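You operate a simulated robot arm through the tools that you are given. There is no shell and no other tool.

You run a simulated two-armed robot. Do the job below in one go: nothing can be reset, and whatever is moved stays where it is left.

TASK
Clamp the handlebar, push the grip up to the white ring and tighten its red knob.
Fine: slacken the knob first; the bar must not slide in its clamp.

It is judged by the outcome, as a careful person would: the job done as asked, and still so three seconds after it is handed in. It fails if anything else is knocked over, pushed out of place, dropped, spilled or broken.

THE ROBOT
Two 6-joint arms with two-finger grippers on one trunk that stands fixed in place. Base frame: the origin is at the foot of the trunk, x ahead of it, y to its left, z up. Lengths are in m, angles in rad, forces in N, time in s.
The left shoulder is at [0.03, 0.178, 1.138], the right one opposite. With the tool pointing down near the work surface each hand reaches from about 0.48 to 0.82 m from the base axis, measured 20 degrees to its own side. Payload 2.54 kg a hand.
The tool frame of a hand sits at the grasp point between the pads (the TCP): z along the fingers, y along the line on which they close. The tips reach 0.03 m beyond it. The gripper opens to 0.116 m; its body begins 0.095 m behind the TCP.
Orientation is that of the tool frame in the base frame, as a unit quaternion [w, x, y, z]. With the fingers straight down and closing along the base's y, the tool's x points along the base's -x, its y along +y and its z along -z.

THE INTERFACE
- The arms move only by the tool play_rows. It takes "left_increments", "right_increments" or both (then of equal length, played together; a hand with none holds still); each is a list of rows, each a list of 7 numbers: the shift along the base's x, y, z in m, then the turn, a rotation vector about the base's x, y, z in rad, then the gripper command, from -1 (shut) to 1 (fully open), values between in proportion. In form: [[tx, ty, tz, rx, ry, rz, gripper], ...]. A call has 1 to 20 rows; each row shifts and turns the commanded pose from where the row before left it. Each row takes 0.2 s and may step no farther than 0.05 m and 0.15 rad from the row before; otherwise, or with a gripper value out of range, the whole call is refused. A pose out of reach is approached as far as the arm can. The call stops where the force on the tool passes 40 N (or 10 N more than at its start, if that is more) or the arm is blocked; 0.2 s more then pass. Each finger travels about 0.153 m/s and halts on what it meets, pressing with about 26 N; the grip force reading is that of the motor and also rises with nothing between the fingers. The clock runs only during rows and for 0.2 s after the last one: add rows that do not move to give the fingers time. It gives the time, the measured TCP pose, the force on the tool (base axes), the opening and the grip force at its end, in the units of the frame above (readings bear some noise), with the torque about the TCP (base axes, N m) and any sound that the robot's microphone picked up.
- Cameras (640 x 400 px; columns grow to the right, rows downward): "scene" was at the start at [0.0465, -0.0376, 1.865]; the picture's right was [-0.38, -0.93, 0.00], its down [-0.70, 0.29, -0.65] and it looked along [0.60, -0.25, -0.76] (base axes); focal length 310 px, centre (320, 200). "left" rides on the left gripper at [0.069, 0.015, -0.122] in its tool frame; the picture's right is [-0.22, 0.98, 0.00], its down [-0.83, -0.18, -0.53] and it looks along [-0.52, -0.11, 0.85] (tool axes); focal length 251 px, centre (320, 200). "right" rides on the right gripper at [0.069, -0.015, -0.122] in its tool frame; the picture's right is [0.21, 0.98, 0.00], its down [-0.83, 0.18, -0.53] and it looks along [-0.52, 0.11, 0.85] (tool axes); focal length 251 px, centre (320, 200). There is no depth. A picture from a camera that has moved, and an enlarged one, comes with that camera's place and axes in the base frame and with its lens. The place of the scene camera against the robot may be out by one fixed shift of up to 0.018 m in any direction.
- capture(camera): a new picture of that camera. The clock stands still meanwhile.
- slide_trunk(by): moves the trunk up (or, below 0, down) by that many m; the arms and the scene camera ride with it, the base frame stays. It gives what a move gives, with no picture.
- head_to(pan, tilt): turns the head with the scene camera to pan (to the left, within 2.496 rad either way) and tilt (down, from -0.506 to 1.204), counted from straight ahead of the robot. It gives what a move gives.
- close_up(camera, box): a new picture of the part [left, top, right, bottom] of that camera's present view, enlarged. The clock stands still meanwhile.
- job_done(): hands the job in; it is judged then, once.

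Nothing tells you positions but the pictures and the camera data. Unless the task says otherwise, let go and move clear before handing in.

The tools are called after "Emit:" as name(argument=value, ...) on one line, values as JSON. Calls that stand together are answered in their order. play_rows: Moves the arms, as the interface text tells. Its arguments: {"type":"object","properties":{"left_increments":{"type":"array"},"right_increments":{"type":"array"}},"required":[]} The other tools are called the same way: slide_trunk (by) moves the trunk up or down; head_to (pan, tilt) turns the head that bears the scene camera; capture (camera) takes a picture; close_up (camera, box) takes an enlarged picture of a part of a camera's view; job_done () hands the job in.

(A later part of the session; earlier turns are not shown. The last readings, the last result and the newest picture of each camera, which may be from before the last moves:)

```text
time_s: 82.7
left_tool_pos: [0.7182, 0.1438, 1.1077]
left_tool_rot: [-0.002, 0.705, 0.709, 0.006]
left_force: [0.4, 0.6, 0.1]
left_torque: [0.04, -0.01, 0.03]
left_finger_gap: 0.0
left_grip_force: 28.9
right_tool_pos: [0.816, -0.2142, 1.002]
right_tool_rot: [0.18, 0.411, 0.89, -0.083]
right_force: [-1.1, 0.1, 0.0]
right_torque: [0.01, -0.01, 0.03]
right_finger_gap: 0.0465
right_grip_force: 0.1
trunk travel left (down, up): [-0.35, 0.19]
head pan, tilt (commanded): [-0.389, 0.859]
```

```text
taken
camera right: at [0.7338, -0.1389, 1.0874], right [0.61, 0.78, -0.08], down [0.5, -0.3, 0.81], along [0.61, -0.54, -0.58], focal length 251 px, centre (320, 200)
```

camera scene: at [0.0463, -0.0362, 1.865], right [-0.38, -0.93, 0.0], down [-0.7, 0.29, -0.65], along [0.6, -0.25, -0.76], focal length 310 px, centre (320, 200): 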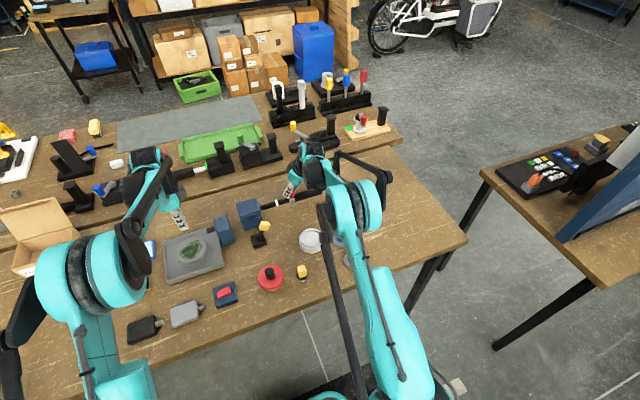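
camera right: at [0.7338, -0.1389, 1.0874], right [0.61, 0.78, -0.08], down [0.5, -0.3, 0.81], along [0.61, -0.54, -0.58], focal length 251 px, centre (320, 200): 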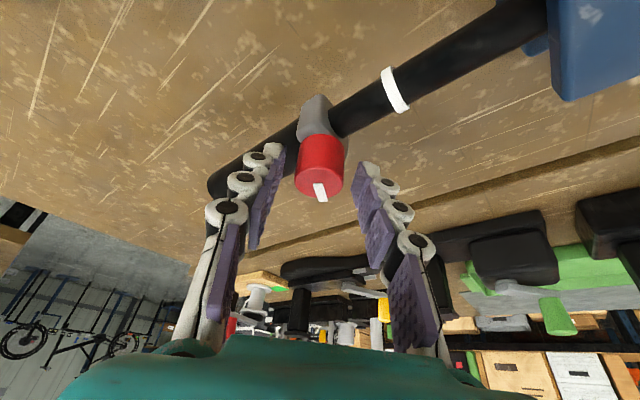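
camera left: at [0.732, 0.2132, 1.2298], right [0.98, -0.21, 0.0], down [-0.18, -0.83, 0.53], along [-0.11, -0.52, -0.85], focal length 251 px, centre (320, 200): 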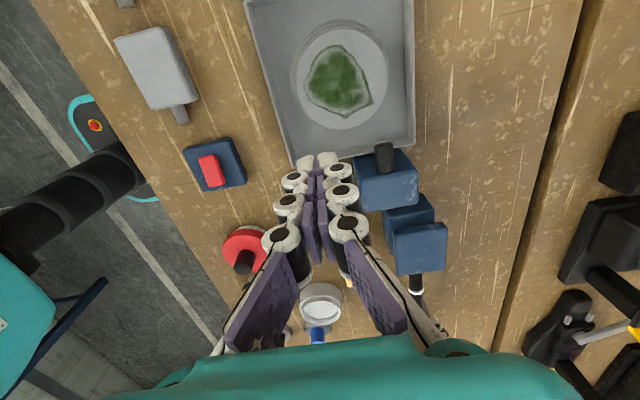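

The knob is centred between the open pads. I will grip again and turn another 1.5 rad counter-clockwise.

Emit:
play_rows(right_increments=[[0, 0, 0, 0, 0, 0, -0.42], [0, 0, 0, 0, 0, 0, -0.5], [0, 0, 0, 0, 0, 0, -0.6], [0, 0, 0, 0, 0, 0, -0.8], [-0.00045, -0.0004, 0, 0, 0, 0.1, -0.8], [-0.0004, -0.00045, 0, 0, 0, 0.1, -0.8], [-0.00036, -0.0005, 0, 0, 0, 0.1, -0.8], [-0.0003, -0.00052, 0, 0, 0, 0.1, -0.8], [-0.00025, -0.00055, 0, 0, 0, 0.1, -0.8], [-0.0002, -0.00057, 0, 0, 0, 0.1, -0.8], [-0.00012, -0.00058, 0, 0, 0, 0.1, -0.8], [0, 0, 0, 0, 0, 0, -0.42], [0, 0, 0, 0, 0, 0, -0.42], [0, 0, 0, 0, 0, 0, -0.6], [0, 0, 0, 0, 0, 0, -0.8], [-0.0001, -0.0006, 0, 0, 0, 0.1, -0.8], [0, -0.0006, 0, 0, 0, 0.1, -0.8], [0.0001, -0.0006, 0, 0, 0, 0.1, -0.8], [0, 0, 0, 0, 0, 0, -0.8]])

Emit:
play_rows(right_increments=[[0.0001, -0.0006, 0, 0, 0, 0.1, -0.8], [0.0002, -0.00058, 0, 0, 0, 0.1, -0.8], [0.00025, -0.00055, 0, 0, 0, 0.1, -0.8], [0.0003, -0.0005, 0, 0, 0, 0.1, -0.8], [0, 0, 0, 0, 0, 0, -0.42], [0, 0, 0, 0, 0, 0, -0.42], [0, 0, 0, 0, 0, 0, -0.6], [0, 0, 0, 0, 0, 0, -0.8], [0, 0, 0, 0, 0, 0, -0.8]])

Emit:
close_up(camera="right", box=[230, 90, 430, 215])

Emit:
close_up(camera="scene", box=[245, 185, 295, 216])

```text
time_s: 86.7
left_tool_pos: [0.7182, 0.1441, 1.1077]
left_tool_rot: [-0.001, 0.705, 0.709, 0.006]
left_force: [0.0, -0.1, 0.5]
left_torque: [-0.01, 0.0, 0.0]
left_finger_gap: 0.0
left_grip_force: 28.1
right_tool_pos: [0.816, -0.2202, 1.0025]
right_tool_rot: [0.197, -0.069, 0.978, 0.014]
right_force: [2.8, 0.3, 4.9]
right_torque: [0.05, -0.12, -0.03]
right_finger_gap: 0.0286
right_grip_force: 44.6
trunk travel left (down, up): [-0.35, 0.19]
head pan, tilt (commanded): [-0.389, 0.859]
```

```text
time_s: 88.7
left_tool_pos: [0.7184, 0.1439, 1.109]
left_tool_rot: [-0.001, 0.705, 0.709, 0.006]
left_force: [0.5, -0.2, -0.8]
left_torque: [0.02, 0.0, 0.0]
left_finger_gap: 0.0001
left_grip_force: 28.4
right_tool_pos: [0.8159, -0.2219, 1.0018]
right_tool_rot: [0.191, -0.26, 0.945, 0.052]
right_force: [-3.4, 0.3, -0.7]
right_torque: [-0.07, 0.13, 0.02]
right_finger_gap: 0.0285
right_grip_force: 45.3
trunk travel left (down, up): [-0.35, 0.19]
head pan, tilt (commanded): [-0.389, 0.859]
```

```text
3.20 times, centred on (330, 152) of right
camera zoom: at [0.7288, -0.2911, 1.0873], right [-0.67, 0.74, -0.08], down [0.38, 0.44, 0.81], along [0.64, 0.51, -0.58], focal length 805 px, centre (288, 352)
```

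zoom: 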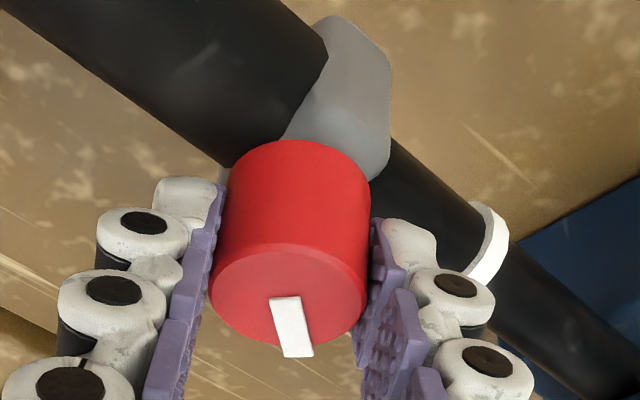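

```text
12.80 times, centred on (270, 200) of scene
camera zoom: at [0.0464, -0.0377, 1.865], right [-0.38, -0.93, 0.0], down [-0.7, 0.29, -0.65], along [0.6, -0.25, -0.76], focal length 3972 px, centre (960, 194)
```

zoom: 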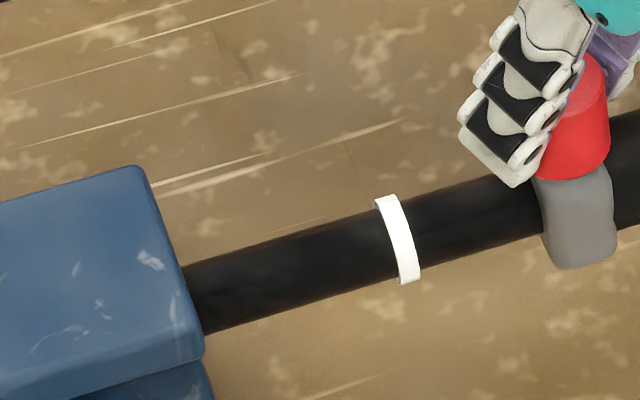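

The knob is now about 3.2 rad off the tight stop. I will repeat the fast 10 mm stroke toward +y here and compare with the 12.6 N seen at the tight stop.

Emit:
play_rows(right_increments=[[0, 0.01, 0, 0, 0, 0, -0.8]])

Emit:
close_up(camera="scene", box=[245, 185, 295, 216])

```text
time_s: 89.1
left_tool_pos: [0.7183, 0.1435, 1.108]
left_tool_rot: [-0.001, 0.705, 0.709, 0.006]
left_force: [-0.5, 0.5, -0.1]
left_torque: [-0.03, 0.03, 0.01]
left_finger_gap: 0.0
left_grip_force: 28.6
right_tool_pos: [0.8162, -0.2115, 1.0015]
right_tool_rot: [0.191, -0.259, 0.945, 0.053]
right_force: [-2.0, -3.6, 2.1]
right_torque: [-0.31, 0.29, 0.0]
right_finger_gap: 0.0286
right_grip_force: 45.0
trunk travel left (down, up): [-0.35, 0.19]
head pan, tilt (commanded): [-0.389, 0.859]
```

```text
12.80 times, centred on (270, 200) of scene
camera zoom: at [0.0463, -0.0374, 1.8651], right [-0.38, -0.93, 0.0], down [-0.7, 0.29, -0.65], along [0.6, -0.25, -0.76], focal length 3972 px, centre (960, 194)
```

zoom: 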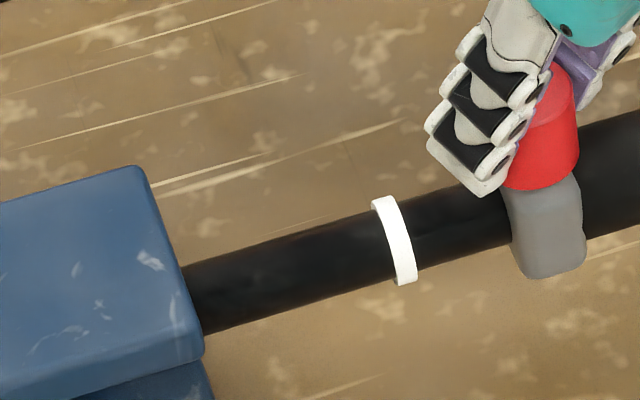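

Here the grip moved the full 10 mm with 3.6 N residual and the ring shifted under 1 mm, so it is looser than before but not fully slack. I will give the knob another counter-clockwise stroke.

Emit:
play_rows(right_increments=[[0, 0, 0, 0, 0, 0, -0.4], [0, 0, 0, 0, 0, 0, -0.2], [-0.0003, 0.0006, 0, 0, 0, -0.12, -0.2], [-0.0002, 0.0007, 0, 0, 0, -0.12, -0.2], [-0.0001, 0.0007, 0, 0, 0, -0.12, -0.2], [-0.0001, 0.0007, 0, 0, 0, -0.12, -0.2], [0, 0.0007, 0, 0, 0, -0.12, -0.2], [0, 0.0007, 0, 0, 0, -0.12, -0.2], [0.0001, 0.0007, 0, 0, 0, -0.12, -0.2], [0.0002, 0.0007, 0, 0, 0, -0.12, -0.2], [0.0003, 0.0006, 0, 0, 0, -0.12, -0.2], [0.0004, 0.0006, 0, 0, 0, -0.12, -0.2], [0.0004, 0.0005, 0, 0, 0, -0.12, -0.2], [0.0005, 0.0005, 0, 0, 0, -0.12, -0.2], [0, 0, 0, 0, 0, 0, -0.2]])

Emit:
capture(camera="right")

```text
time_s: 92.3
left_tool_pos: [0.7184, 0.1436, 1.1074]
left_tool_rot: [0.0, 0.704, 0.71, 0.005]
left_force: [0.5, -0.3, -0.2]
left_torque: [-0.01, 0.0, 0.0]
left_finger_gap: 0.0001
left_grip_force: 28.3
right_tool_pos: [0.8185, -0.2035, 1.0029]
right_tool_rot: [0.179, 0.428, 0.882, -0.087]
right_force: [-0.2, 0.2, -1.2]
right_torque: [-0.01, -0.01, 0.01]
right_finger_gap: 0.0465
right_grip_force: 0.0
trunk travel left (down, up): [-0.35, 0.19]
head pan, tilt (commanded): [-0.389, 0.859]
```

```text
taken
camera right: at [0.7373, -0.1254, 1.0874], right [0.65, 0.76, -0.08], down [0.48, -0.32, 0.81], along [0.59, -0.57, -0.58], focal length 251 px, centre (320, 200)
```

right: 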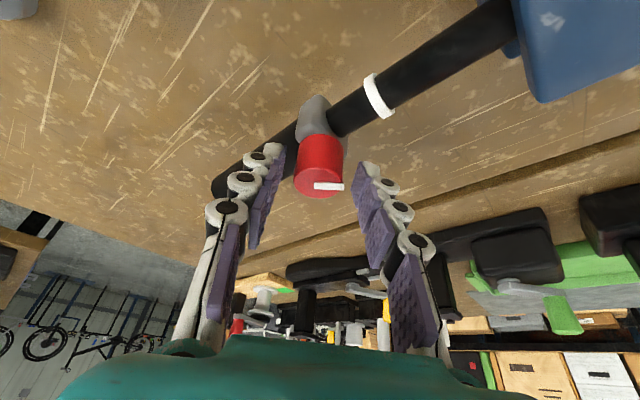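

Centred again at about -0.9 rad. I will grip and turn another 1.4 rad counter-clockwise.

Emit:
play_rows(right_increments=[[0, 0, 0, 0, 0, 0, -0.42], [0, 0, 0, 0, 0, 0, -0.5], [0, 0, 0, 0, 0, 0, -0.6], [0, 0, 0, 0, 0, 0, -0.8], [-0.00045, -0.0004, 0, 0, 0, 0.1, -0.8], [-0.0004, -0.00045, 0, 0, 0, 0.1, -0.8], [-0.00036, -0.0005, 0, 0, 0, 0.1, -0.8], [-0.0003, -0.00052, 0, 0, 0, 0.1, -0.8], [-0.00025, -0.00055, 0, 0, 0, 0.1, -0.8], [-0.0002, -0.00057, 0, 0, 0, 0.1, -0.8], [-0.00012, -0.00058, 0, 0, 0, 0.1, -0.8], [0, 0, 0, 0, 0, 0, -0.42], [0, 0, 0, 0, 0, 0, -0.42], [0, 0, 0, 0, 0, 0, -0.6], [0, 0, 0, 0, 0, 0, -0.8], [-0.0001, -0.0006, 0, 0, 0, 0.1, -0.8], [0, -0.0006, 0, 0, 0, 0.1, -0.8], [0.0001, -0.0006, 0, 0, 0, 0.1, -0.8], [0, 0, 0, 0, 0, 0, -0.8]])

Emit:
play_rows(right_increments=[[0.0001, -0.0006, 0, 0, 0, 0.1, -0.8], [0.0002, -0.00058, 0, 0, 0, 0.1, -0.8], [0.00025, -0.00055, 0, 0, 0, 0.1, -0.8], [0.0003, -0.0005, 0, 0, 0, 0.1, -0.8], [0, 0, 0, 0, 0, 0, -0.8]])

Emit:
close_up(camera="right", box=[230, 90, 430, 215])

Emit:
close_up(camera="scene", box=[245, 185, 295, 216])

```text
time_s: 96.3
left_tool_pos: [0.7195, 0.1425, 1.1084]
left_tool_rot: [0.0, 0.705, 0.71, 0.005]
left_force: [0.0, 1.8, -0.6]
left_torque: [0.0, 0.03, -0.03]
left_finger_gap: 0.0
left_grip_force: 28.5
right_tool_pos: [0.8157, -0.2096, 1.002]
right_tool_rot: [0.198, -0.048, 0.979, 0.01]
right_force: [-0.9, -0.5, -1.0]
right_torque: [-0.11, -0.06, -0.25]
right_finger_gap: 0.0285
right_grip_force: 45.0
trunk travel left (down, up): [-0.35, 0.19]
head pan, tilt (commanded): [-0.389, 0.859]
```

```text
time_s: 97.5
left_tool_pos: [0.7184, 0.1439, 1.1072]
left_tool_rot: [0.0, 0.705, 0.71, 0.005]
left_force: [0.1, -0.4, 1.1]
left_torque: [-0.02, 0.01, 0.02]
left_finger_gap: 0.0
left_grip_force: 28.8
right_tool_pos: [0.8162, -0.2112, 1.0027]
right_tool_rot: [0.193, -0.241, 0.95, 0.049]
right_force: [-0.2, -0.3, 0.6]
right_torque: [0.19, -0.12, -0.57]
right_finger_gap: 0.0284
right_grip_force: 45.1
trunk travel left (down, up): [-0.35, 0.19]
head pan, tilt (commanded): [-0.389, 0.859]
```

```text
3.20 times, centred on (330, 152) of right
camera zoom: at [0.7266, -0.2773, 1.0871], right [-0.64, 0.76, -0.08], down [0.4, 0.42, 0.81], along [0.66, 0.49, -0.58], focal length 805 px, centre (288, 352)
```

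zoom: 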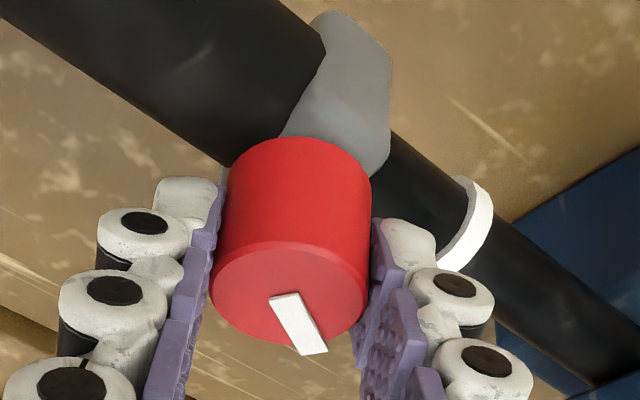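

```text
12.80 times, centred on (270, 200) of scene
camera zoom: at [0.0467, -0.0375, 1.8651], right [-0.38, -0.93, 0.0], down [-0.7, 0.29, -0.65], along [0.6, -0.25, -0.76], focal length 3972 px, centre (960, 194)
```

zoom: 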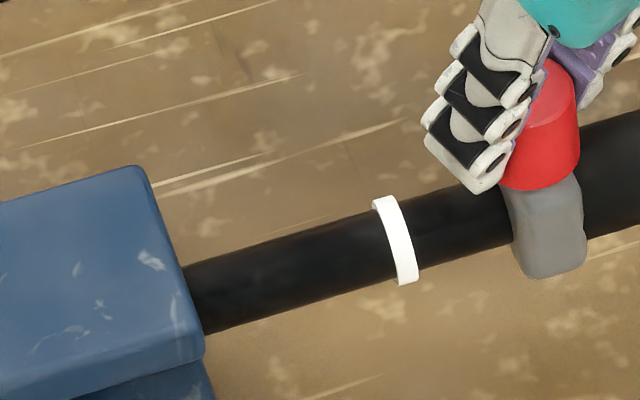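

The knob reached its counter-clockwise stop (torque -0.57), so it is fully slack now, about 3.5 rad from tight. I will do one slow 10 mm pull toward -y here to see how much the bar follows in the fully slack state.

Emit:
play_rows(right_increments=[[0, -0.001, 0, 0, 0, 0, -0.8], [0, -0.001, 0, 0, 0, 0, -0.8], [0, -0.001, 0, 0, 0, 0, -0.8], [0, -0.001, 0, 0, 0, 0, -0.8], [0, -0.001, 0, 0, 0, 0, -0.8], [0, -0.001, 0, 0, 0, 0, -0.8], [0, -0.001, 0, 0, 0, 0, -0.8], [0, -0.001, 0, 0, 0, 0, -0.8], [0, -0.001, 0, 0, 0, 0, -0.8], [0, -0.001, 0, 0, 0, 0, -0.8]])

Emit:
close_up(camera="scene", box=[245, 185, 295, 216])

```text
time_s: 99.7
left_tool_pos: [0.7188, 0.1438, 1.1077]
left_tool_rot: [-0.001, 0.704, 0.71, 0.006]
left_force: [0.0, 1.1, -0.1]
left_torque: [0.03, -0.01, 0.01]
left_finger_gap: 0.0002
left_grip_force: 28.7
right_tool_pos: [0.816, -0.2218, 1.0019]
right_tool_rot: [0.192, -0.242, 0.95, 0.049]
right_force: [1.5, 2.5, -2.6]
right_torque: [0.15, -0.18, -0.17]
right_finger_gap: 0.0285
right_grip_force: 45.1
trunk travel left (down, up): [-0.35, 0.19]
head pan, tilt (commanded): [-0.389, 0.859]
```

```text
12.80 times, centred on (270, 200) of scene
camera zoom: at [0.0475, -0.0375, 1.865], right [-0.38, -0.93, 0.0], down [-0.7, 0.29, -0.65], along [0.6, -0.25, -0.76], focal length 3972 px, centre (960, 194)
```

zoom: 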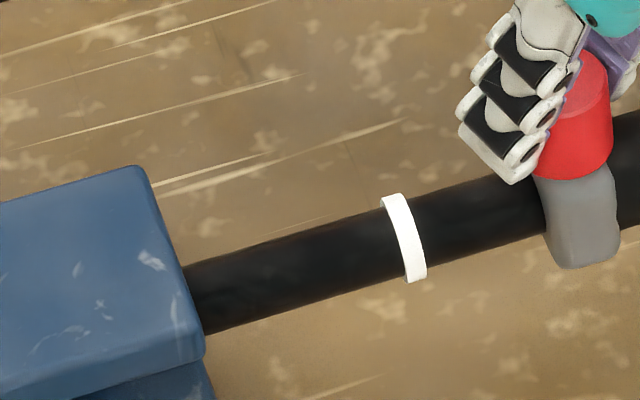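

Even fully slack, a slow move drags the bar by about a quarter, while a fast move drags it far less. The pull helped: the ring is at column 403.5 against 405.7 originally. I will pull slowly a bit more so the ring sits slightly on the far side of its mark, then push the grip in quickly so the bar ends at its original place.

Emit:
play_rows(right_increments=[[0, -0.001, 0, 0, 0, 0, -0.8], [0, -0.001, 0, 0, 0, 0, -0.8], [0, -0.001, 0, 0, 0, 0, -0.8], [0, -0.001, 0, 0, 0, 0, -0.8], [0, -0.001, 0, 0, 0, 0, -0.8], [0, -0.001, 0, 0, 0, 0, -0.8], [0, -0.001, 0, 0, 0, 0, -0.8]])

Emit:
close_up(camera="scene", box=[245, 185, 295, 216])

```text
time_s: 101.3
left_tool_pos: [0.7188, 0.1447, 1.1063]
left_tool_rot: [-0.001, 0.705, 0.709, 0.006]
left_force: [-0.6, 1.1, 0.2]
left_torque: [-0.01, -0.02, 0.01]
left_finger_gap: 0.0
left_grip_force: 28.7
right_tool_pos: [0.8158, -0.2285, 1.0025]
right_tool_rot: [0.192, -0.241, 0.95, 0.048]
right_force: [5.4, 2.9, 2.7]
right_torque: [-0.02, 0.14, -0.16]
right_finger_gap: 0.0286
right_grip_force: 45.0
trunk travel left (down, up): [-0.35, 0.19]
head pan, tilt (commanded): [-0.389, 0.859]
```

```text
12.80 times, centred on (270, 200) of scene
camera zoom: at [0.0474, -0.0371, 1.8651], right [-0.38, -0.93, 0.0], down [-0.7, 0.29, -0.65], along [0.6, -0.25, -0.76], focal length 3972 px, centre (960, 194)
```

zoom: 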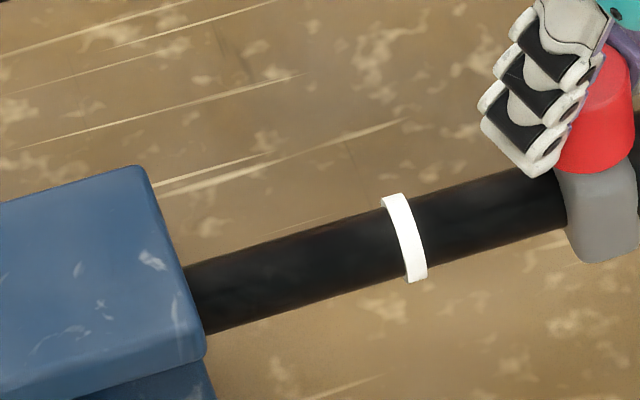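

The ring stayed at 404 while the grip moved another 7 mm, so the bar seems to be back at its original spot against a stop. Now I will push the grip toward the ring in one fast 36 mm stroke, leaving about 1 cm, and check.

Emit:
play_rows(right_increments=[[0, 0.036, 0, 0, 0, 0, -0.8]])

Emit:
close_up(camera="scene", box=[245, 185, 295, 216])

```text
time_s: 101.7
left_tool_pos: [0.7193, 0.1445, 1.1073]
left_tool_rot: [0.0, 0.705, 0.709, 0.006]
left_force: [0.6, 1.6, 0.2]
left_torque: [-0.04, -0.01, 0.0]
left_finger_gap: 0.0
left_grip_force: 28.3
right_tool_pos: [0.8158, -0.193, 1.0013]
right_tool_rot: [0.192, -0.241, 0.95, 0.049]
right_force: [2.6, -3.3, 0.5]
right_torque: [0.26, -0.61, -0.14]
right_finger_gap: 0.0285
right_grip_force: 45.1
trunk travel left (down, up): [-0.35, 0.19]
head pan, tilt (commanded): [-0.389, 0.859]
```

```text
12.80 times, centred on (270, 200) of scene
camera zoom: at [0.0472, -0.0361, 1.865], right [-0.38, -0.93, 0.0], down [-0.7, 0.29, -0.65], along [0.6, -0.25, -0.76], focal length 3972 px, centre (960, 194)
```

zoom: 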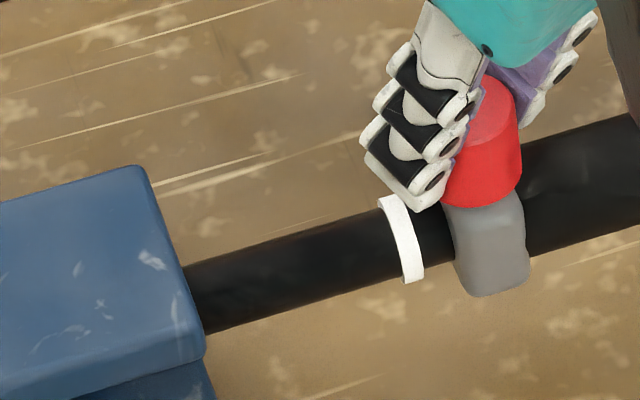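

The grip came in with the ring shifting only about 3 px (1 mm), and roughly 9.5 mm of gap remains. Another quick stroke of 7 mm.

Emit:
play_rows(right_increments=[[0, 0.007, 0, 0, 0, 0, -0.8]])

Emit:
close_up(camera="scene", box=[245, 185, 295, 216])

Emit:
close_up(camera="right", box=[230, 70, 480, 215])

```text
time_s: 102.1
left_tool_pos: [0.7189, 0.1449, 1.1092]
left_tool_rot: [-0.001, 0.705, 0.709, 0.006]
left_force: [0.9, -0.2, -0.6]
left_torque: [-0.03, 0.02, 0.01]
left_finger_gap: 0.0
left_grip_force: 29.0
right_tool_pos: [0.8157, -0.1854, 1.0017]
right_tool_rot: [0.192, -0.24, 0.95, 0.049]
right_force: [6.2, -3.5, 3.8]
right_torque: [-0.08, 0.08, -0.25]
right_finger_gap: 0.0286
right_grip_force: 44.8
trunk travel left (down, up): [-0.35, 0.19]
head pan, tilt (commanded): [-0.389, 0.859]
```

```text
12.80 times, centred on (270, 200) of scene
camera zoom: at [0.0473, -0.0371, 1.8651], right [-0.38, -0.93, 0.0], down [-0.7, 0.29, -0.65], along [0.6, -0.25, -0.76], focal length 3972 px, centre (960, 194)
```

zoom: 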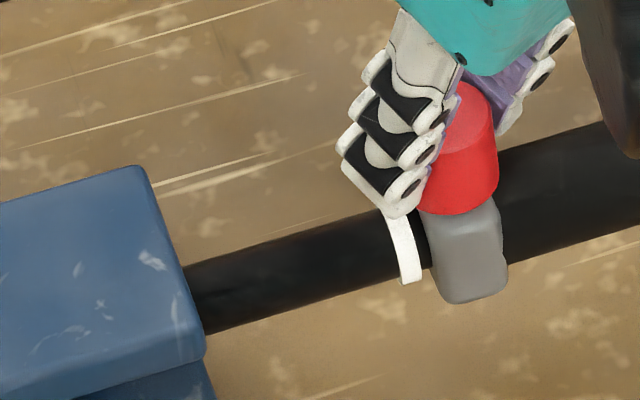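

```text
2.56 times, centred on (355, 142) of right
camera zoom: at [0.7265, -0.2513, 1.0873], right [-0.64, 0.76, -0.08], down [0.4, 0.42, 0.81], along [0.66, 0.49, -0.58], focal length 644 px, centre (230, 347)
```

zoom: 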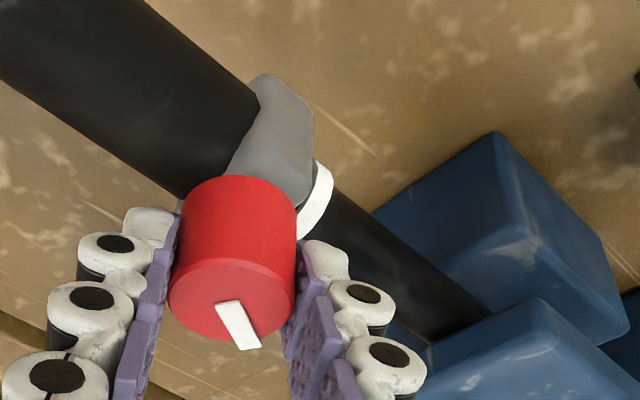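

About 3 mm of gap remains, with the ring within about 1.5 mm of its mark. I will zoom in tighter on the gap before the last push.

Emit:
close_up(camera="scene", box=[268, 195, 290, 209])

Emit:
close_up(camera="right", box=[310, 90, 370, 130])

```text
16.00 times, centred on (279, 202) of scene
camera zoom: at [0.0473, -0.0371, 1.8651], right [-0.38, -0.93, 0.0], down [-0.7, 0.29, -0.65], along [0.6, -0.25, -0.76], focal length 4965 px, centre (976, 168)
```

zoom: 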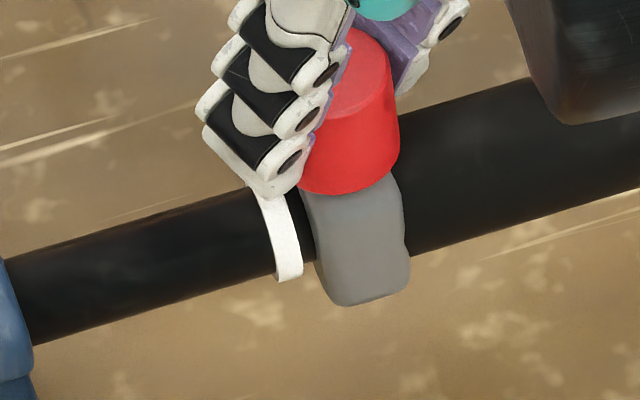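

```text
10.00 times, centred on (340, 110) of right
camera zoom: at [0.7265, -0.2513, 1.0873], right [-0.64, 0.76, -0.08], down [0.4, 0.42, 0.81], along [0.66, 0.49, -0.58], focal length 2514 px, centre (120, 1100)
```

zoom: 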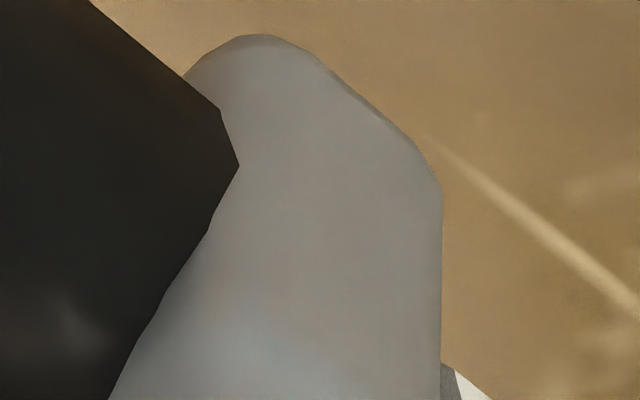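

At 16x the gap reads 13 px, about 3.3 mm. I will push 2.7 mm in one quick step.

Emit:
play_rows(right_increments=[[0, 0.0027, 0, 0, 0, 0, -0.8]])

Emit:
close_up(camera="scene", box=[268, 195, 290, 209])

Emit:
close_up(camera="scene", box=[245, 185, 295, 216])

```text
time_s: 102.5
left_tool_pos: [0.7185, 0.1439, 1.1063]
left_tool_rot: [-0.001, 0.705, 0.709, 0.005]
left_force: [-0.1, 0.3, -0.7]
left_torque: [0.0, 0.02, -0.01]
left_finger_gap: 0.0
left_grip_force: 28.8
right_tool_pos: [0.8156, -0.1836, 1.002]
right_tool_rot: [0.192, -0.242, 0.95, 0.05]
right_force: [6.3, -2.6, 2.7]
right_torque: [0.0, -0.12, -0.21]
right_finger_gap: 0.0285
right_grip_force: 44.9
trunk travel left (down, up): [-0.35, 0.19]
head pan, tilt (commanded): [-0.389, 0.859]
```

```text
16.00 times, centred on (279, 202) of scene
camera zoom: at [0.0473, -0.0378, 1.865], right [-0.38, -0.93, 0.0], down [-0.7, 0.29, -0.65], along [0.6, -0.25, -0.76], focal length 4965 px, centre (976, 168)
```

zoom: 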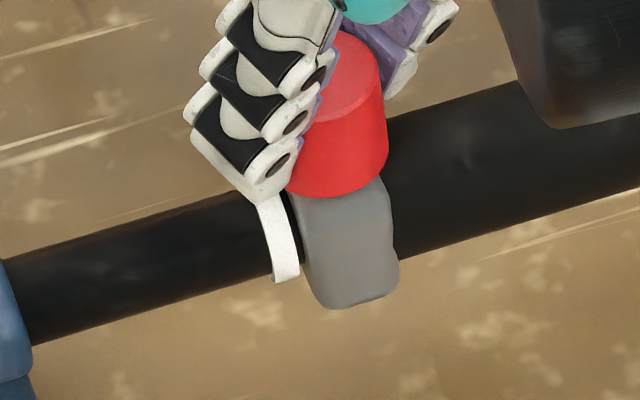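

```text
12.80 times, centred on (270, 200) of scene
camera zoom: at [0.0473, -0.0378, 1.865], right [-0.38, -0.93, 0.0], down [-0.7, 0.29, -0.65], along [0.6, -0.25, -0.76], focal length 3972 px, centre (960, 194)
```

zoom: 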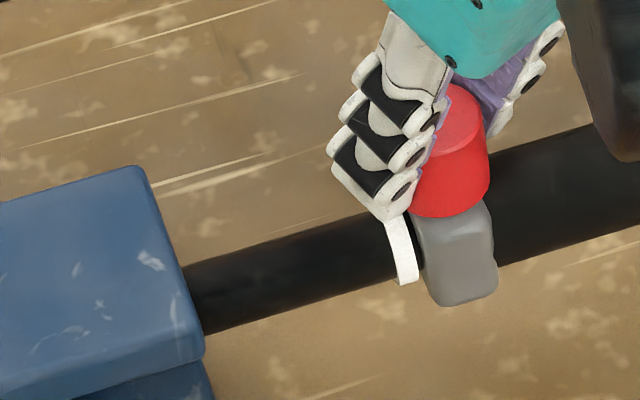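

The gap is down to about 1.6 mm, but those short slow steps dragged the bar about 2.7 mm in all. I will draw the grip back slowly 12 mm so the bar returns to its stop, then do the final approach in a single fast stroke.

Emit:
play_rows(right_increments=[[0, -0.001, 0, 0, 0, 0, -0.8], [0, -0.001, 0, 0, 0, 0, -0.8], [0, -0.001, 0, 0, 0, 0, -0.8], [0, -0.001, 0, 0, 0, 0, -0.8], [0, -0.001, 0, 0, 0, 0, -0.8], [0, -0.001, 0, 0, 0, 0, -0.8], [0, -0.001, 0, 0, 0, 0, -0.8], [0, -0.001, 0, 0, 0, 0, -0.8], [0, -0.001, 0, 0, 0, 0, -0.8], [0, -0.001, 0, 0, 0, 0, -0.8], [0, -0.001, 0, 0, 0, 0, -0.8], [0, -0.001, 0, 0, 0, 0, -0.8], [0, 0, 0, 0, 0, 0, -0.8]])

Emit:
close_up(camera="scene", box=[245, 185, 295, 216])

Emit:
close_up(camera="scene", box=[268, 195, 290, 209])

```text
time_s: 105.3
left_tool_pos: [0.7195, 0.1437, 1.1075]
left_tool_rot: [-0.001, 0.705, 0.71, 0.005]
left_force: [0.4, 1.0, 1.0]
left_torque: [-0.03, 0.03, 0.0]
left_finger_gap: 0.0002
left_grip_force: 28.3
right_tool_pos: [0.8162, -0.1952, 1.0004]
right_tool_rot: [0.192, -0.241, 0.95, 0.049]
right_force: [4.9, 1.3, 5.0]
right_torque: [0.19, -0.14, -0.2]
right_finger_gap: 0.0286
right_grip_force: 45.1
trunk travel left (down, up): [-0.35, 0.19]
head pan, tilt (commanded): [-0.389, 0.859]
```

```text
12.80 times, centred on (270, 200) of scene
camera zoom: at [0.0468, -0.0373, 1.8651], right [-0.38, -0.93, 0.0], down [-0.7, 0.29, -0.65], along [0.6, -0.25, -0.76], focal length 3972 px, centre (960, 194)
```

zoom: 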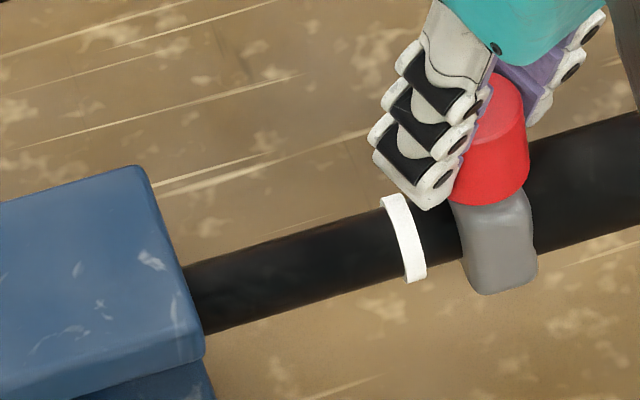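

```text
16.00 times, centred on (279, 202) of scene
camera zoom: at [0.0468, -0.0373, 1.8651], right [-0.38, -0.93, 0.0], down [-0.7, 0.29, -0.65], along [0.6, -0.25, -0.76], focal length 4965 px, centre (976, 168)
```

zoom: 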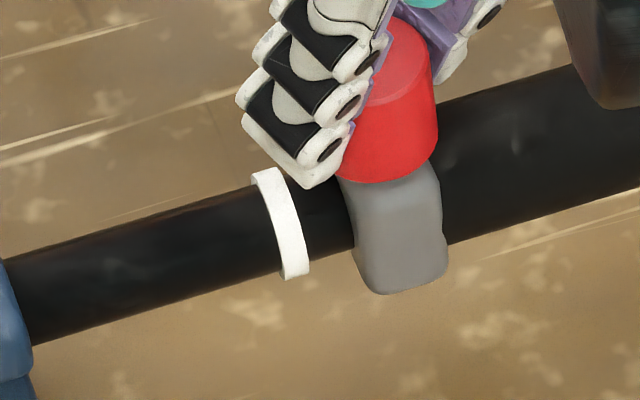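

The ring is back on its mark (427 against 428). The gap now reads about 12 mm, so I will do one fast stroke of 12.2 mm.

Emit:
play_rows(right_increments=[[0, 0.0122, 0, 0, 0, 0, -0.8]])

Emit:
close_up(camera="scene", box=[245, 185, 295, 216])

Emit:
close_up(camera="scene", box=[268, 195, 290, 209])

```text
time_s: 105.7
left_tool_pos: [0.7184, 0.1429, 1.1076]
left_tool_rot: [-0.001, 0.705, 0.709, 0.006]
left_force: [0.0, 0.3, 0.5]
left_torque: [0.0, 0.04, -0.02]
left_finger_gap: 0.0
left_grip_force: 28.0
right_tool_pos: [0.8172, -0.184, 1.0011]
right_tool_rot: [0.193, -0.241, 0.95, 0.048]
right_force: [8.5, -3.9, 7.2]
right_torque: [-0.07, -0.23, -0.2]
right_finger_gap: 0.0285
right_grip_force: 45.1
trunk travel left (down, up): [-0.35, 0.19]
head pan, tilt (commanded): [-0.389, 0.859]
```

```text
12.80 times, centred on (270, 200) of scene
camera zoom: at [0.0472, -0.0373, 1.8651], right [-0.38, -0.93, 0.0], down [-0.7, 0.29, -0.65], along [0.6, -0.25, -0.76], focal length 3972 px, centre (960, 194)
```

zoom: 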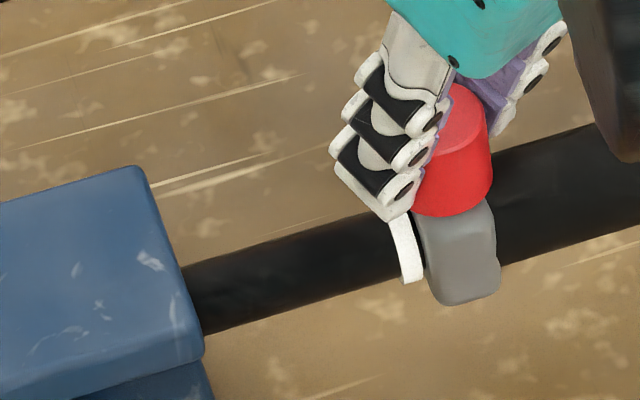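

```text
16.00 times, centred on (279, 202) of scene
camera zoom: at [0.0472, -0.0373, 1.8651], right [-0.38, -0.93, 0.0], down [-0.7, 0.29, -0.65], along [0.6, -0.25, -0.76], focal length 4965 px, centre (976, 168)
```

zoom: 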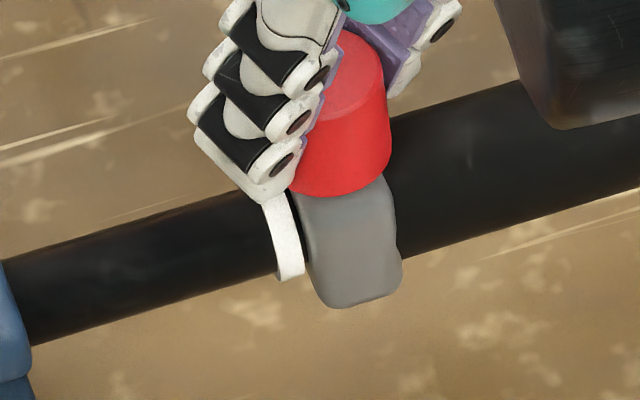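

The bar shifted only about 1 mm this time, and about 1.2 mm of gap is left. One more quick step of 1.1 mm should close it.

Emit:
play_rows(right_increments=[[0, 0.0011, 0, 0, 0, 0, -0.8]])

Emit:
close_up(camera="scene", box=[268, 195, 290, 209])

Emit:
close_up(camera="scene", box=[272, 199, 283, 206])

```text
time_s: 106.1
left_tool_pos: [0.7187, 0.1443, 1.1079]
left_tool_rot: [-0.001, 0.705, 0.71, 0.005]
left_force: [-0.6, 0.5, 0.4]
left_torque: [0.05, -0.01, -0.03]
left_finger_gap: 0.0001
left_grip_force: 28.3
right_tool_pos: [0.8153, -0.1819, 1.0017]
right_tool_rot: [0.192, -0.241, 0.95, 0.049]
right_force: [7.4, -1.7, 5.3]
right_torque: [0.0, -0.39, -0.2]
right_finger_gap: 0.0282
right_grip_force: 45.6
trunk travel left (down, up): [-0.35, 0.19]
head pan, tilt (commanded): [-0.389, 0.859]
```

```text
16.00 times, centred on (279, 202) of scene
camera zoom: at [0.047, -0.0377, 1.865], right [-0.38, -0.93, 0.0], down [-0.7, 0.29, -0.65], along [0.6, -0.25, -0.76], focal length 4965 px, centre (976, 168)
```

zoom: 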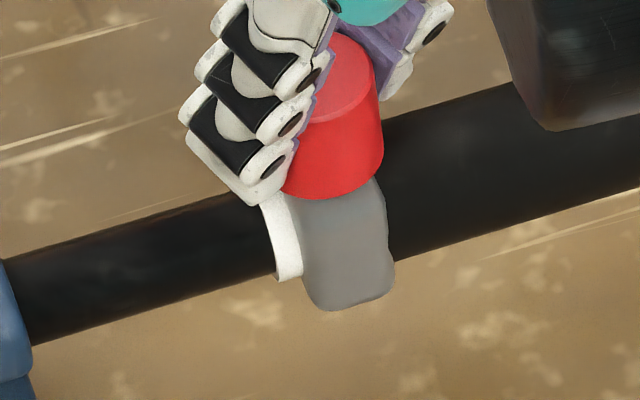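

```text
16.00 times, centred on (278, 202) of scene
camera zoom: at [0.047, -0.0377, 1.865], right [-0.38, -0.93, 0.0], down [-0.7, 0.29, -0.65], along [0.6, -0.25, -0.76], focal length 4965 px, centre (1000, 160)
```

zoom: 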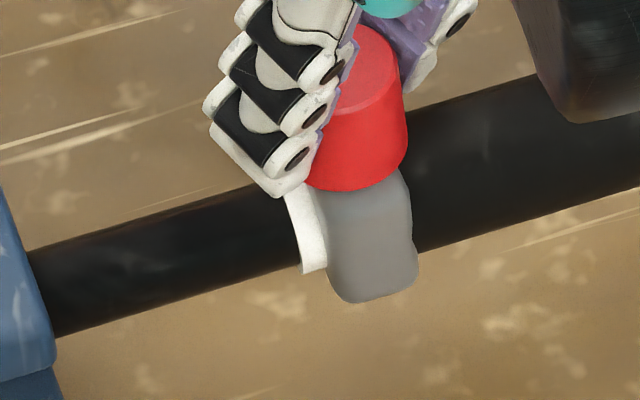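

The collar now touches the ring, with the bar within about 1.5 mm of its original place. I will begin tightening: relax the hold, then turn clockwise in a stroke, checking for drift midway.

Emit:
play_rows(right_increments=[[0, 0, 0, 0, 0, 0, -0.45], [0, 0, 0, 0, 0, 0, -0.45], [0, 0, 0, 0, 0, 0, -0.6], [0, 0, 0, 0, 0, 0, -0.8], [-0.00023, 0.00055, 0, 0, 0, -0.1, -0.8], [-0.00023, 0.00055, 0, 0, 0, -0.1, -0.8], [-0.00012, 0.00058, 0, 0, 0, -0.1, -0.8], [-0.00012, 0.00058, 0, 0, 0, -0.1, -0.8], [0, 0.0006, 0, 0, 0, -0.1, -0.8], [0, 0.0006, 0, 0, 0, -0.1, -0.8], [0, 0, 0, 0, 0, 0, -0.8]])

Emit:
close_up(camera="scene", box=[268, 195, 290, 209])

Emit:
close_up(camera="right", box=[230, 70, 480, 215])

```text
time_s: 108.5
left_tool_pos: [0.7195, 0.1432, 1.1073]
left_tool_rot: [-0.001, 0.704, 0.71, 0.005]
left_force: [-0.8, 0.6, 0.5]
left_torque: [0.02, 0.0, 0.01]
left_finger_gap: 0.0
left_grip_force: 28.3
right_tool_pos: [0.8155, -0.1781, 1.0013]
right_tool_rot: [0.198, 0.051, 0.979, -0.009]
right_force: [-2.9, -0.9, -7.0]
right_torque: [0.01, 0.24, 0.01]
right_finger_gap: 0.0284
right_grip_force: 44.7
trunk travel left (down, up): [-0.35, 0.19]
head pan, tilt (commanded): [-0.389, 0.859]
```

```text
16.00 times, centred on (279, 202) of scene
camera zoom: at [0.0473, -0.0382, 1.865], right [-0.38, -0.93, 0.0], down [-0.7, 0.29, -0.65], along [0.6, -0.25, -0.76], focal length 4965 px, centre (976, 168)
```

zoom: 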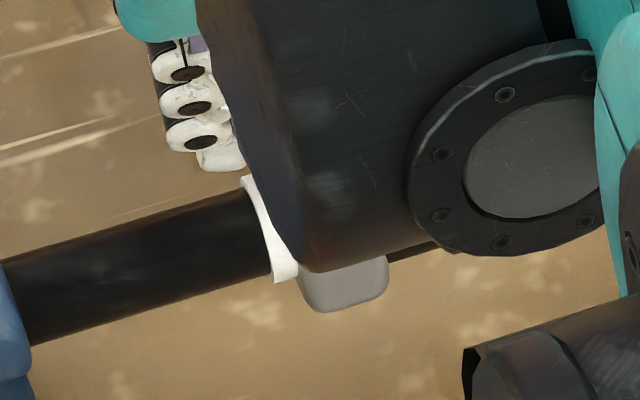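

```text
2.56 times, centred on (355, 142) of right
camera zoom: at [0.704, -0.1812, 1.0872], right [-0.1, 0.99, -0.08], down [0.57, 0.12, 0.81], along [0.82, 0.03, -0.58], focal length 644 px, centre (230, 347)
```

zoom: 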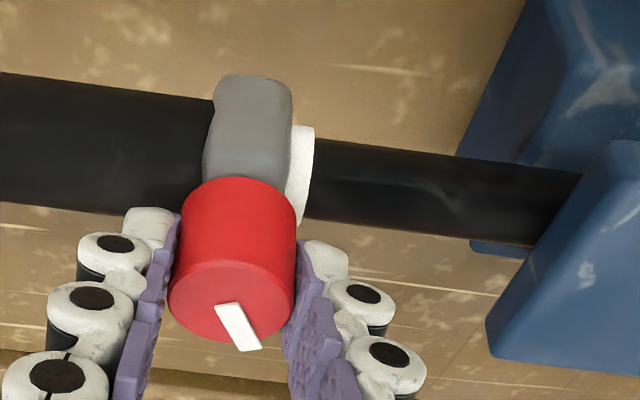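

The collar is still against the ring. I will check the ring's position again before continuing.

Emit:
close_up(camera="scene", box=[245, 185, 295, 216])

```text
12.80 times, centred on (270, 200) of scene
camera zoom: at [0.0473, -0.0382, 1.865], right [-0.38, -0.93, 0.0], down [-0.7, 0.29, -0.65], along [0.6, -0.25, -0.76], focal length 3972 px, centre (960, 194)
```

zoom: 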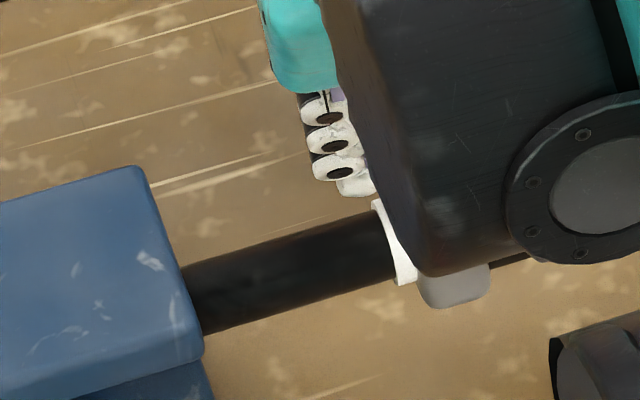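

The bar is about 2.6 mm off now, because that half-turn drifted slightly toward +y. While the knob is still slack, I will draw back slowly again so the bar returns to its stop, and use that position to calibrate a drift-free turning path.

Emit:
play_rows(right_increments=[[0, -0.001, 0, 0, 0, 0, -0.8], [0, -0.001, 0, 0, 0, 0, -0.8], [0, -0.001, 0, 0, 0, 0, -0.8], [0, -0.001, 0, 0, 0, 0, -0.8], [0, -0.001, 0, 0, 0, 0, -0.8], [0, -0.001, 0, 0, 0, 0, -0.8], [0, -0.001, 0, 0, 0, 0, -0.8], [0, -0.001, 0, 0, 0, 0, -0.8], [0, -0.001, 0, 0, 0, 0, -0.8], [0, -0.001, 0, 0, 0, 0, -0.8], [0, -0.001, 0, 0, 0, 0, -0.8], [0, -0.001, 0, 0, 0, 0, -0.8], [0, 0, 0, 0, 0, 0, -0.45], [0, 0, 0, 0, 0, 0, -0.45]])

Emit:
close_up(camera="scene", box=[245, 185, 295, 216])

Emit:
close_up(camera="right", box=[230, 70, 480, 215])

```text
time_s: 111.5
left_tool_pos: [0.7185, 0.1434, 1.1069]
left_tool_rot: [-0.001, 0.705, 0.71, 0.006]
left_force: [-1.0, -0.1, -0.1]
left_torque: [0.02, -0.04, 0.03]
left_finger_gap: 0.0
left_grip_force: 28.5
right_tool_pos: [0.8152, -0.19, 1.0021]
right_tool_rot: [0.198, 0.05, 0.979, -0.01]
right_force: [0.9, -0.1, -0.1]
right_torque: [0.01, 0.0, -0.01]
right_finger_gap: 0.0321
right_grip_force: 0.1
trunk travel left (down, up): [-0.35, 0.19]
head pan, tilt (commanded): [-0.389, 0.859]
```

```text
12.80 times, centred on (270, 200) of scene
camera zoom: at [0.0468, -0.0376, 1.8651], right [-0.38, -0.93, 0.0], down [-0.7, 0.29, -0.65], along [0.6, -0.25, -0.76], focal length 3972 px, centre (960, 194)
```

zoom: 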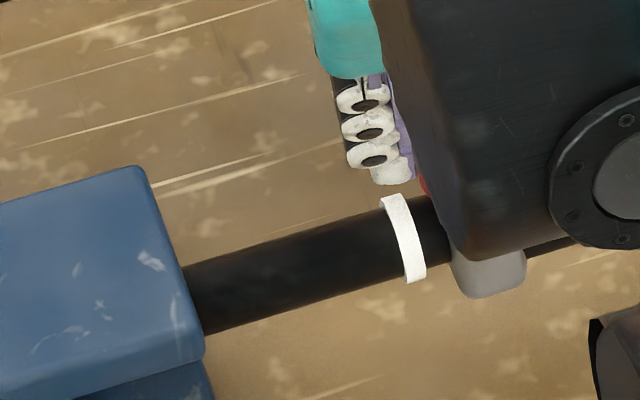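

```text
2.56 times, centred on (355, 142) of right
camera zoom: at [0.7042, -0.1931, 1.0876], right [-0.1, 0.99, -0.08], down [0.57, 0.12, 0.81], along [0.82, 0.03, -0.58], focal length 644 px, centre (230, 347)
```

zoom: 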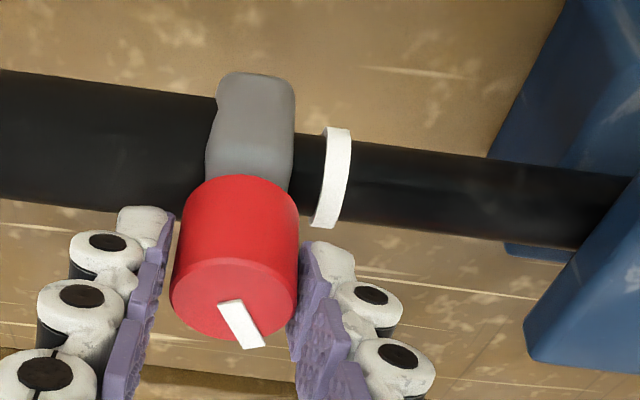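

The ring is back on its mark. I will now turn on clockwise here, clear of the ring, and measure how the collar drifts so I can correct the path.

Emit:
play_rows(right_increments=[[0, 0, 0, 0, 0, 0, -0.6], [0, 0, 0, 0, 0, 0, -0.8], [0.0001, 0.0006, 0, 0, 0, -0.1, -0.8], [0.00015, 0.00058, 0, 0, 0, -0.1, -0.8], [0.0002, 0.00055, 0, 0, 0, -0.1, -0.8], [0.00026, 0.00053, 0, 0, 0, -0.1, -0.8], [0.0003, 0.0005, 0, 0, 0, -0.1, -0.8], [0, 0, 0, 0, 0, 0, -0.8]])

Emit:
close_up(camera="scene", box=[245, 185, 295, 216])

Emit:
close_up(camera="right", box=[230, 70, 480, 215])

```text
time_s: 113.3
left_tool_pos: [0.7182, 0.145, 1.1077]
left_tool_rot: [0.0, 0.705, 0.709, 0.006]
left_force: [-0.7, 1.2, -0.2]
left_torque: [0.0, 0.01, 0.01]
left_finger_gap: 0.0
left_grip_force: 28.8
right_tool_pos: [0.8176, -0.1861, 1.0019]
right_tool_rot: [0.19, 0.291, 0.936, -0.06]
right_force: [4.4, -0.4, 8.0]
right_torque: [0.02, -0.28, -0.02]
right_finger_gap: 0.0284
right_grip_force: 45.3
trunk travel left (down, up): [-0.35, 0.19]
head pan, tilt (commanded): [-0.389, 0.859]
```

```text
12.80 times, centred on (270, 200) of scene
camera zoom: at [0.0464, -0.0374, 1.8651], right [-0.38, -0.93, 0.0], down [-0.7, 0.29, -0.65], along [0.6, -0.25, -0.76], focal length 3972 px, centre (960, 194)
```

zoom: 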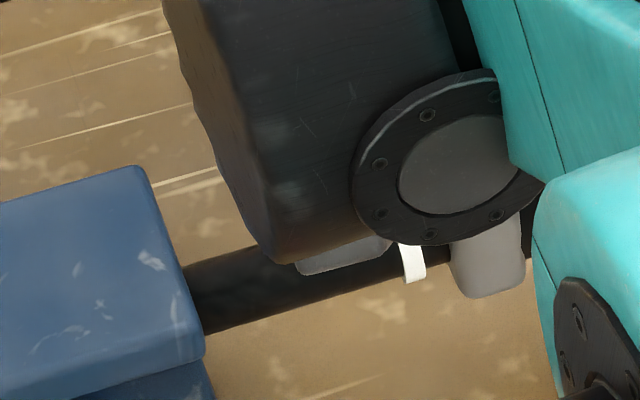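

```text
2.56 times, centred on (355, 142) of right
camera zoom: at [0.7169, -0.1358, 1.0875], right [0.39, 0.92, -0.08], down [0.56, -0.16, 0.81], along [0.73, -0.37, -0.58], focal length 644 px, centre (230, 347)
```

zoom: 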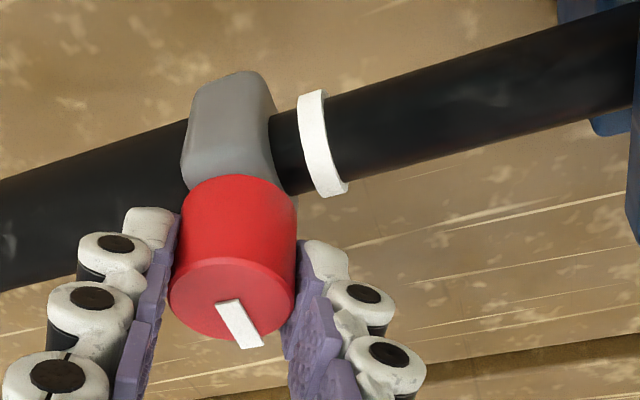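

No visible drift in this part of the turn. I will continue to -1.1 rad.

Emit:
play_rows(right_increments=[[0.0005, 0.00048, 0.0002, 0, 0, -0.1, -0.8], [0.0004, 0.00046, 0, 0, 0, -0.1, -0.8], [0.00043, 0.00042, 0, 0, 0, -0.1, -0.8], [0.00047, 0.00038, 0, 0, 0, -0.1, -0.8], [0.0005, 0.00033, 0, 0, 0, -0.1, -0.8], [0, 0, 0, 0, 0, 0, -0.8]])

Emit:
close_up(camera="scene", box=[245, 185, 295, 216])

```text
time_s: 114.7
left_tool_pos: [0.718, 0.1438, 1.1086]
left_tool_rot: [-0.001, 0.704, 0.71, 0.006]
left_force: [-0.4, 0.6, 0.5]
left_torque: [-0.02, -0.04, -0.02]
left_finger_gap: 0.0
left_grip_force: 28.5
right_tool_pos: [0.8183, -0.1855, 1.0026]
right_tool_rot: [0.168, 0.514, 0.835, -0.104]
right_force: [-0.3, 0.7, 2.1]
right_torque: [0.36, 0.11, -0.01]
right_finger_gap: 0.0283
right_grip_force: 44.4
trunk travel left (down, up): [-0.35, 0.19]
head pan, tilt (commanded): [-0.389, 0.859]
```

```text
12.80 times, centred on (270, 200) of scene
camera zoom: at [0.0463, -0.0376, 1.8651], right [-0.38, -0.93, 0.0], down [-0.7, 0.29, -0.65], along [0.6, -0.25, -0.76], focal length 3972 px, centre (960, 194)
```

zoom: 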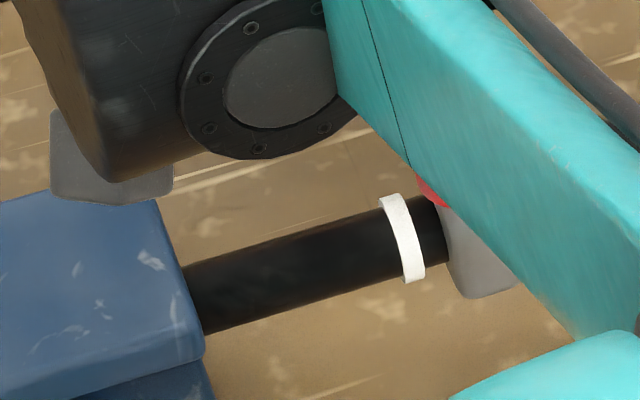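

The path is now drift-free and the knob is about half-way, roughly 1.9 rad from tight. The gap reads about 8.4 mm; I will push 8.2 mm in one fast stroke and see how the bar fares.

Emit:
play_rows(right_increments=[[0, 0.0082, 0, 0, 0, 0, -0.8]])

Emit:
close_up(camera="scene", box=[245, 185, 295, 216])

Emit:
close_up(camera="scene", box=[268, 195, 290, 209])

```text
time_s: 115.1
left_tool_pos: [0.7175, 0.1433, 1.1086]
left_tool_rot: [-0.001, 0.705, 0.709, 0.006]
left_force: [0.3, -0.4, -0.3]
left_torque: [-0.03, -0.01, -0.02]
left_finger_gap: 0.0
left_grip_force: 29.0
right_tool_pos: [0.8196, -0.1773, 1.0027]
right_tool_rot: [0.168, 0.515, 0.834, -0.104]
right_force: [-2.4, -2.9, -0.6]
right_torque: [-0.04, -0.17, -0.02]
right_finger_gap: 0.0283
right_grip_force: 45.3
trunk travel left (down, up): [-0.35, 0.19]
head pan, tilt (commanded): [-0.389, 0.859]
```

```text
12.80 times, centred on (270, 200) of scene
camera zoom: at [0.0465, -0.0378, 1.865], right [-0.38, -0.93, 0.0], down [-0.7, 0.29, -0.65], along [0.6, -0.25, -0.76], focal length 3972 px, centre (960, 194)
```

zoom: 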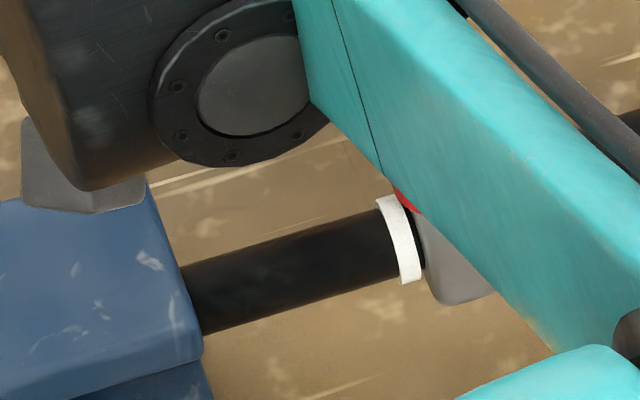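

```text
16.00 times, centred on (279, 202) of scene
camera zoom: at [0.0465, -0.0378, 1.865], right [-0.38, -0.93, 0.0], down [-0.7, 0.29, -0.65], along [0.6, -0.25, -0.76], focal length 4965 px, centre (976, 168)
```

zoom: 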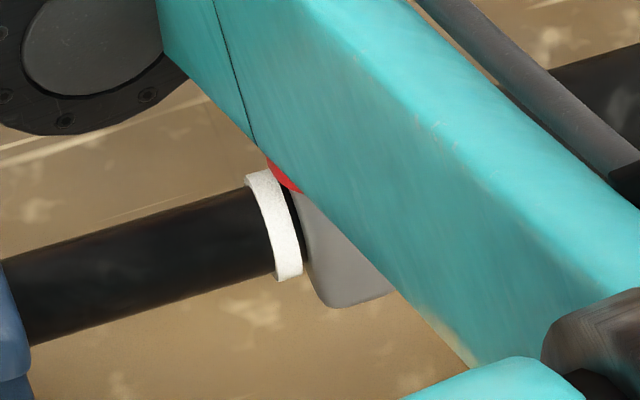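

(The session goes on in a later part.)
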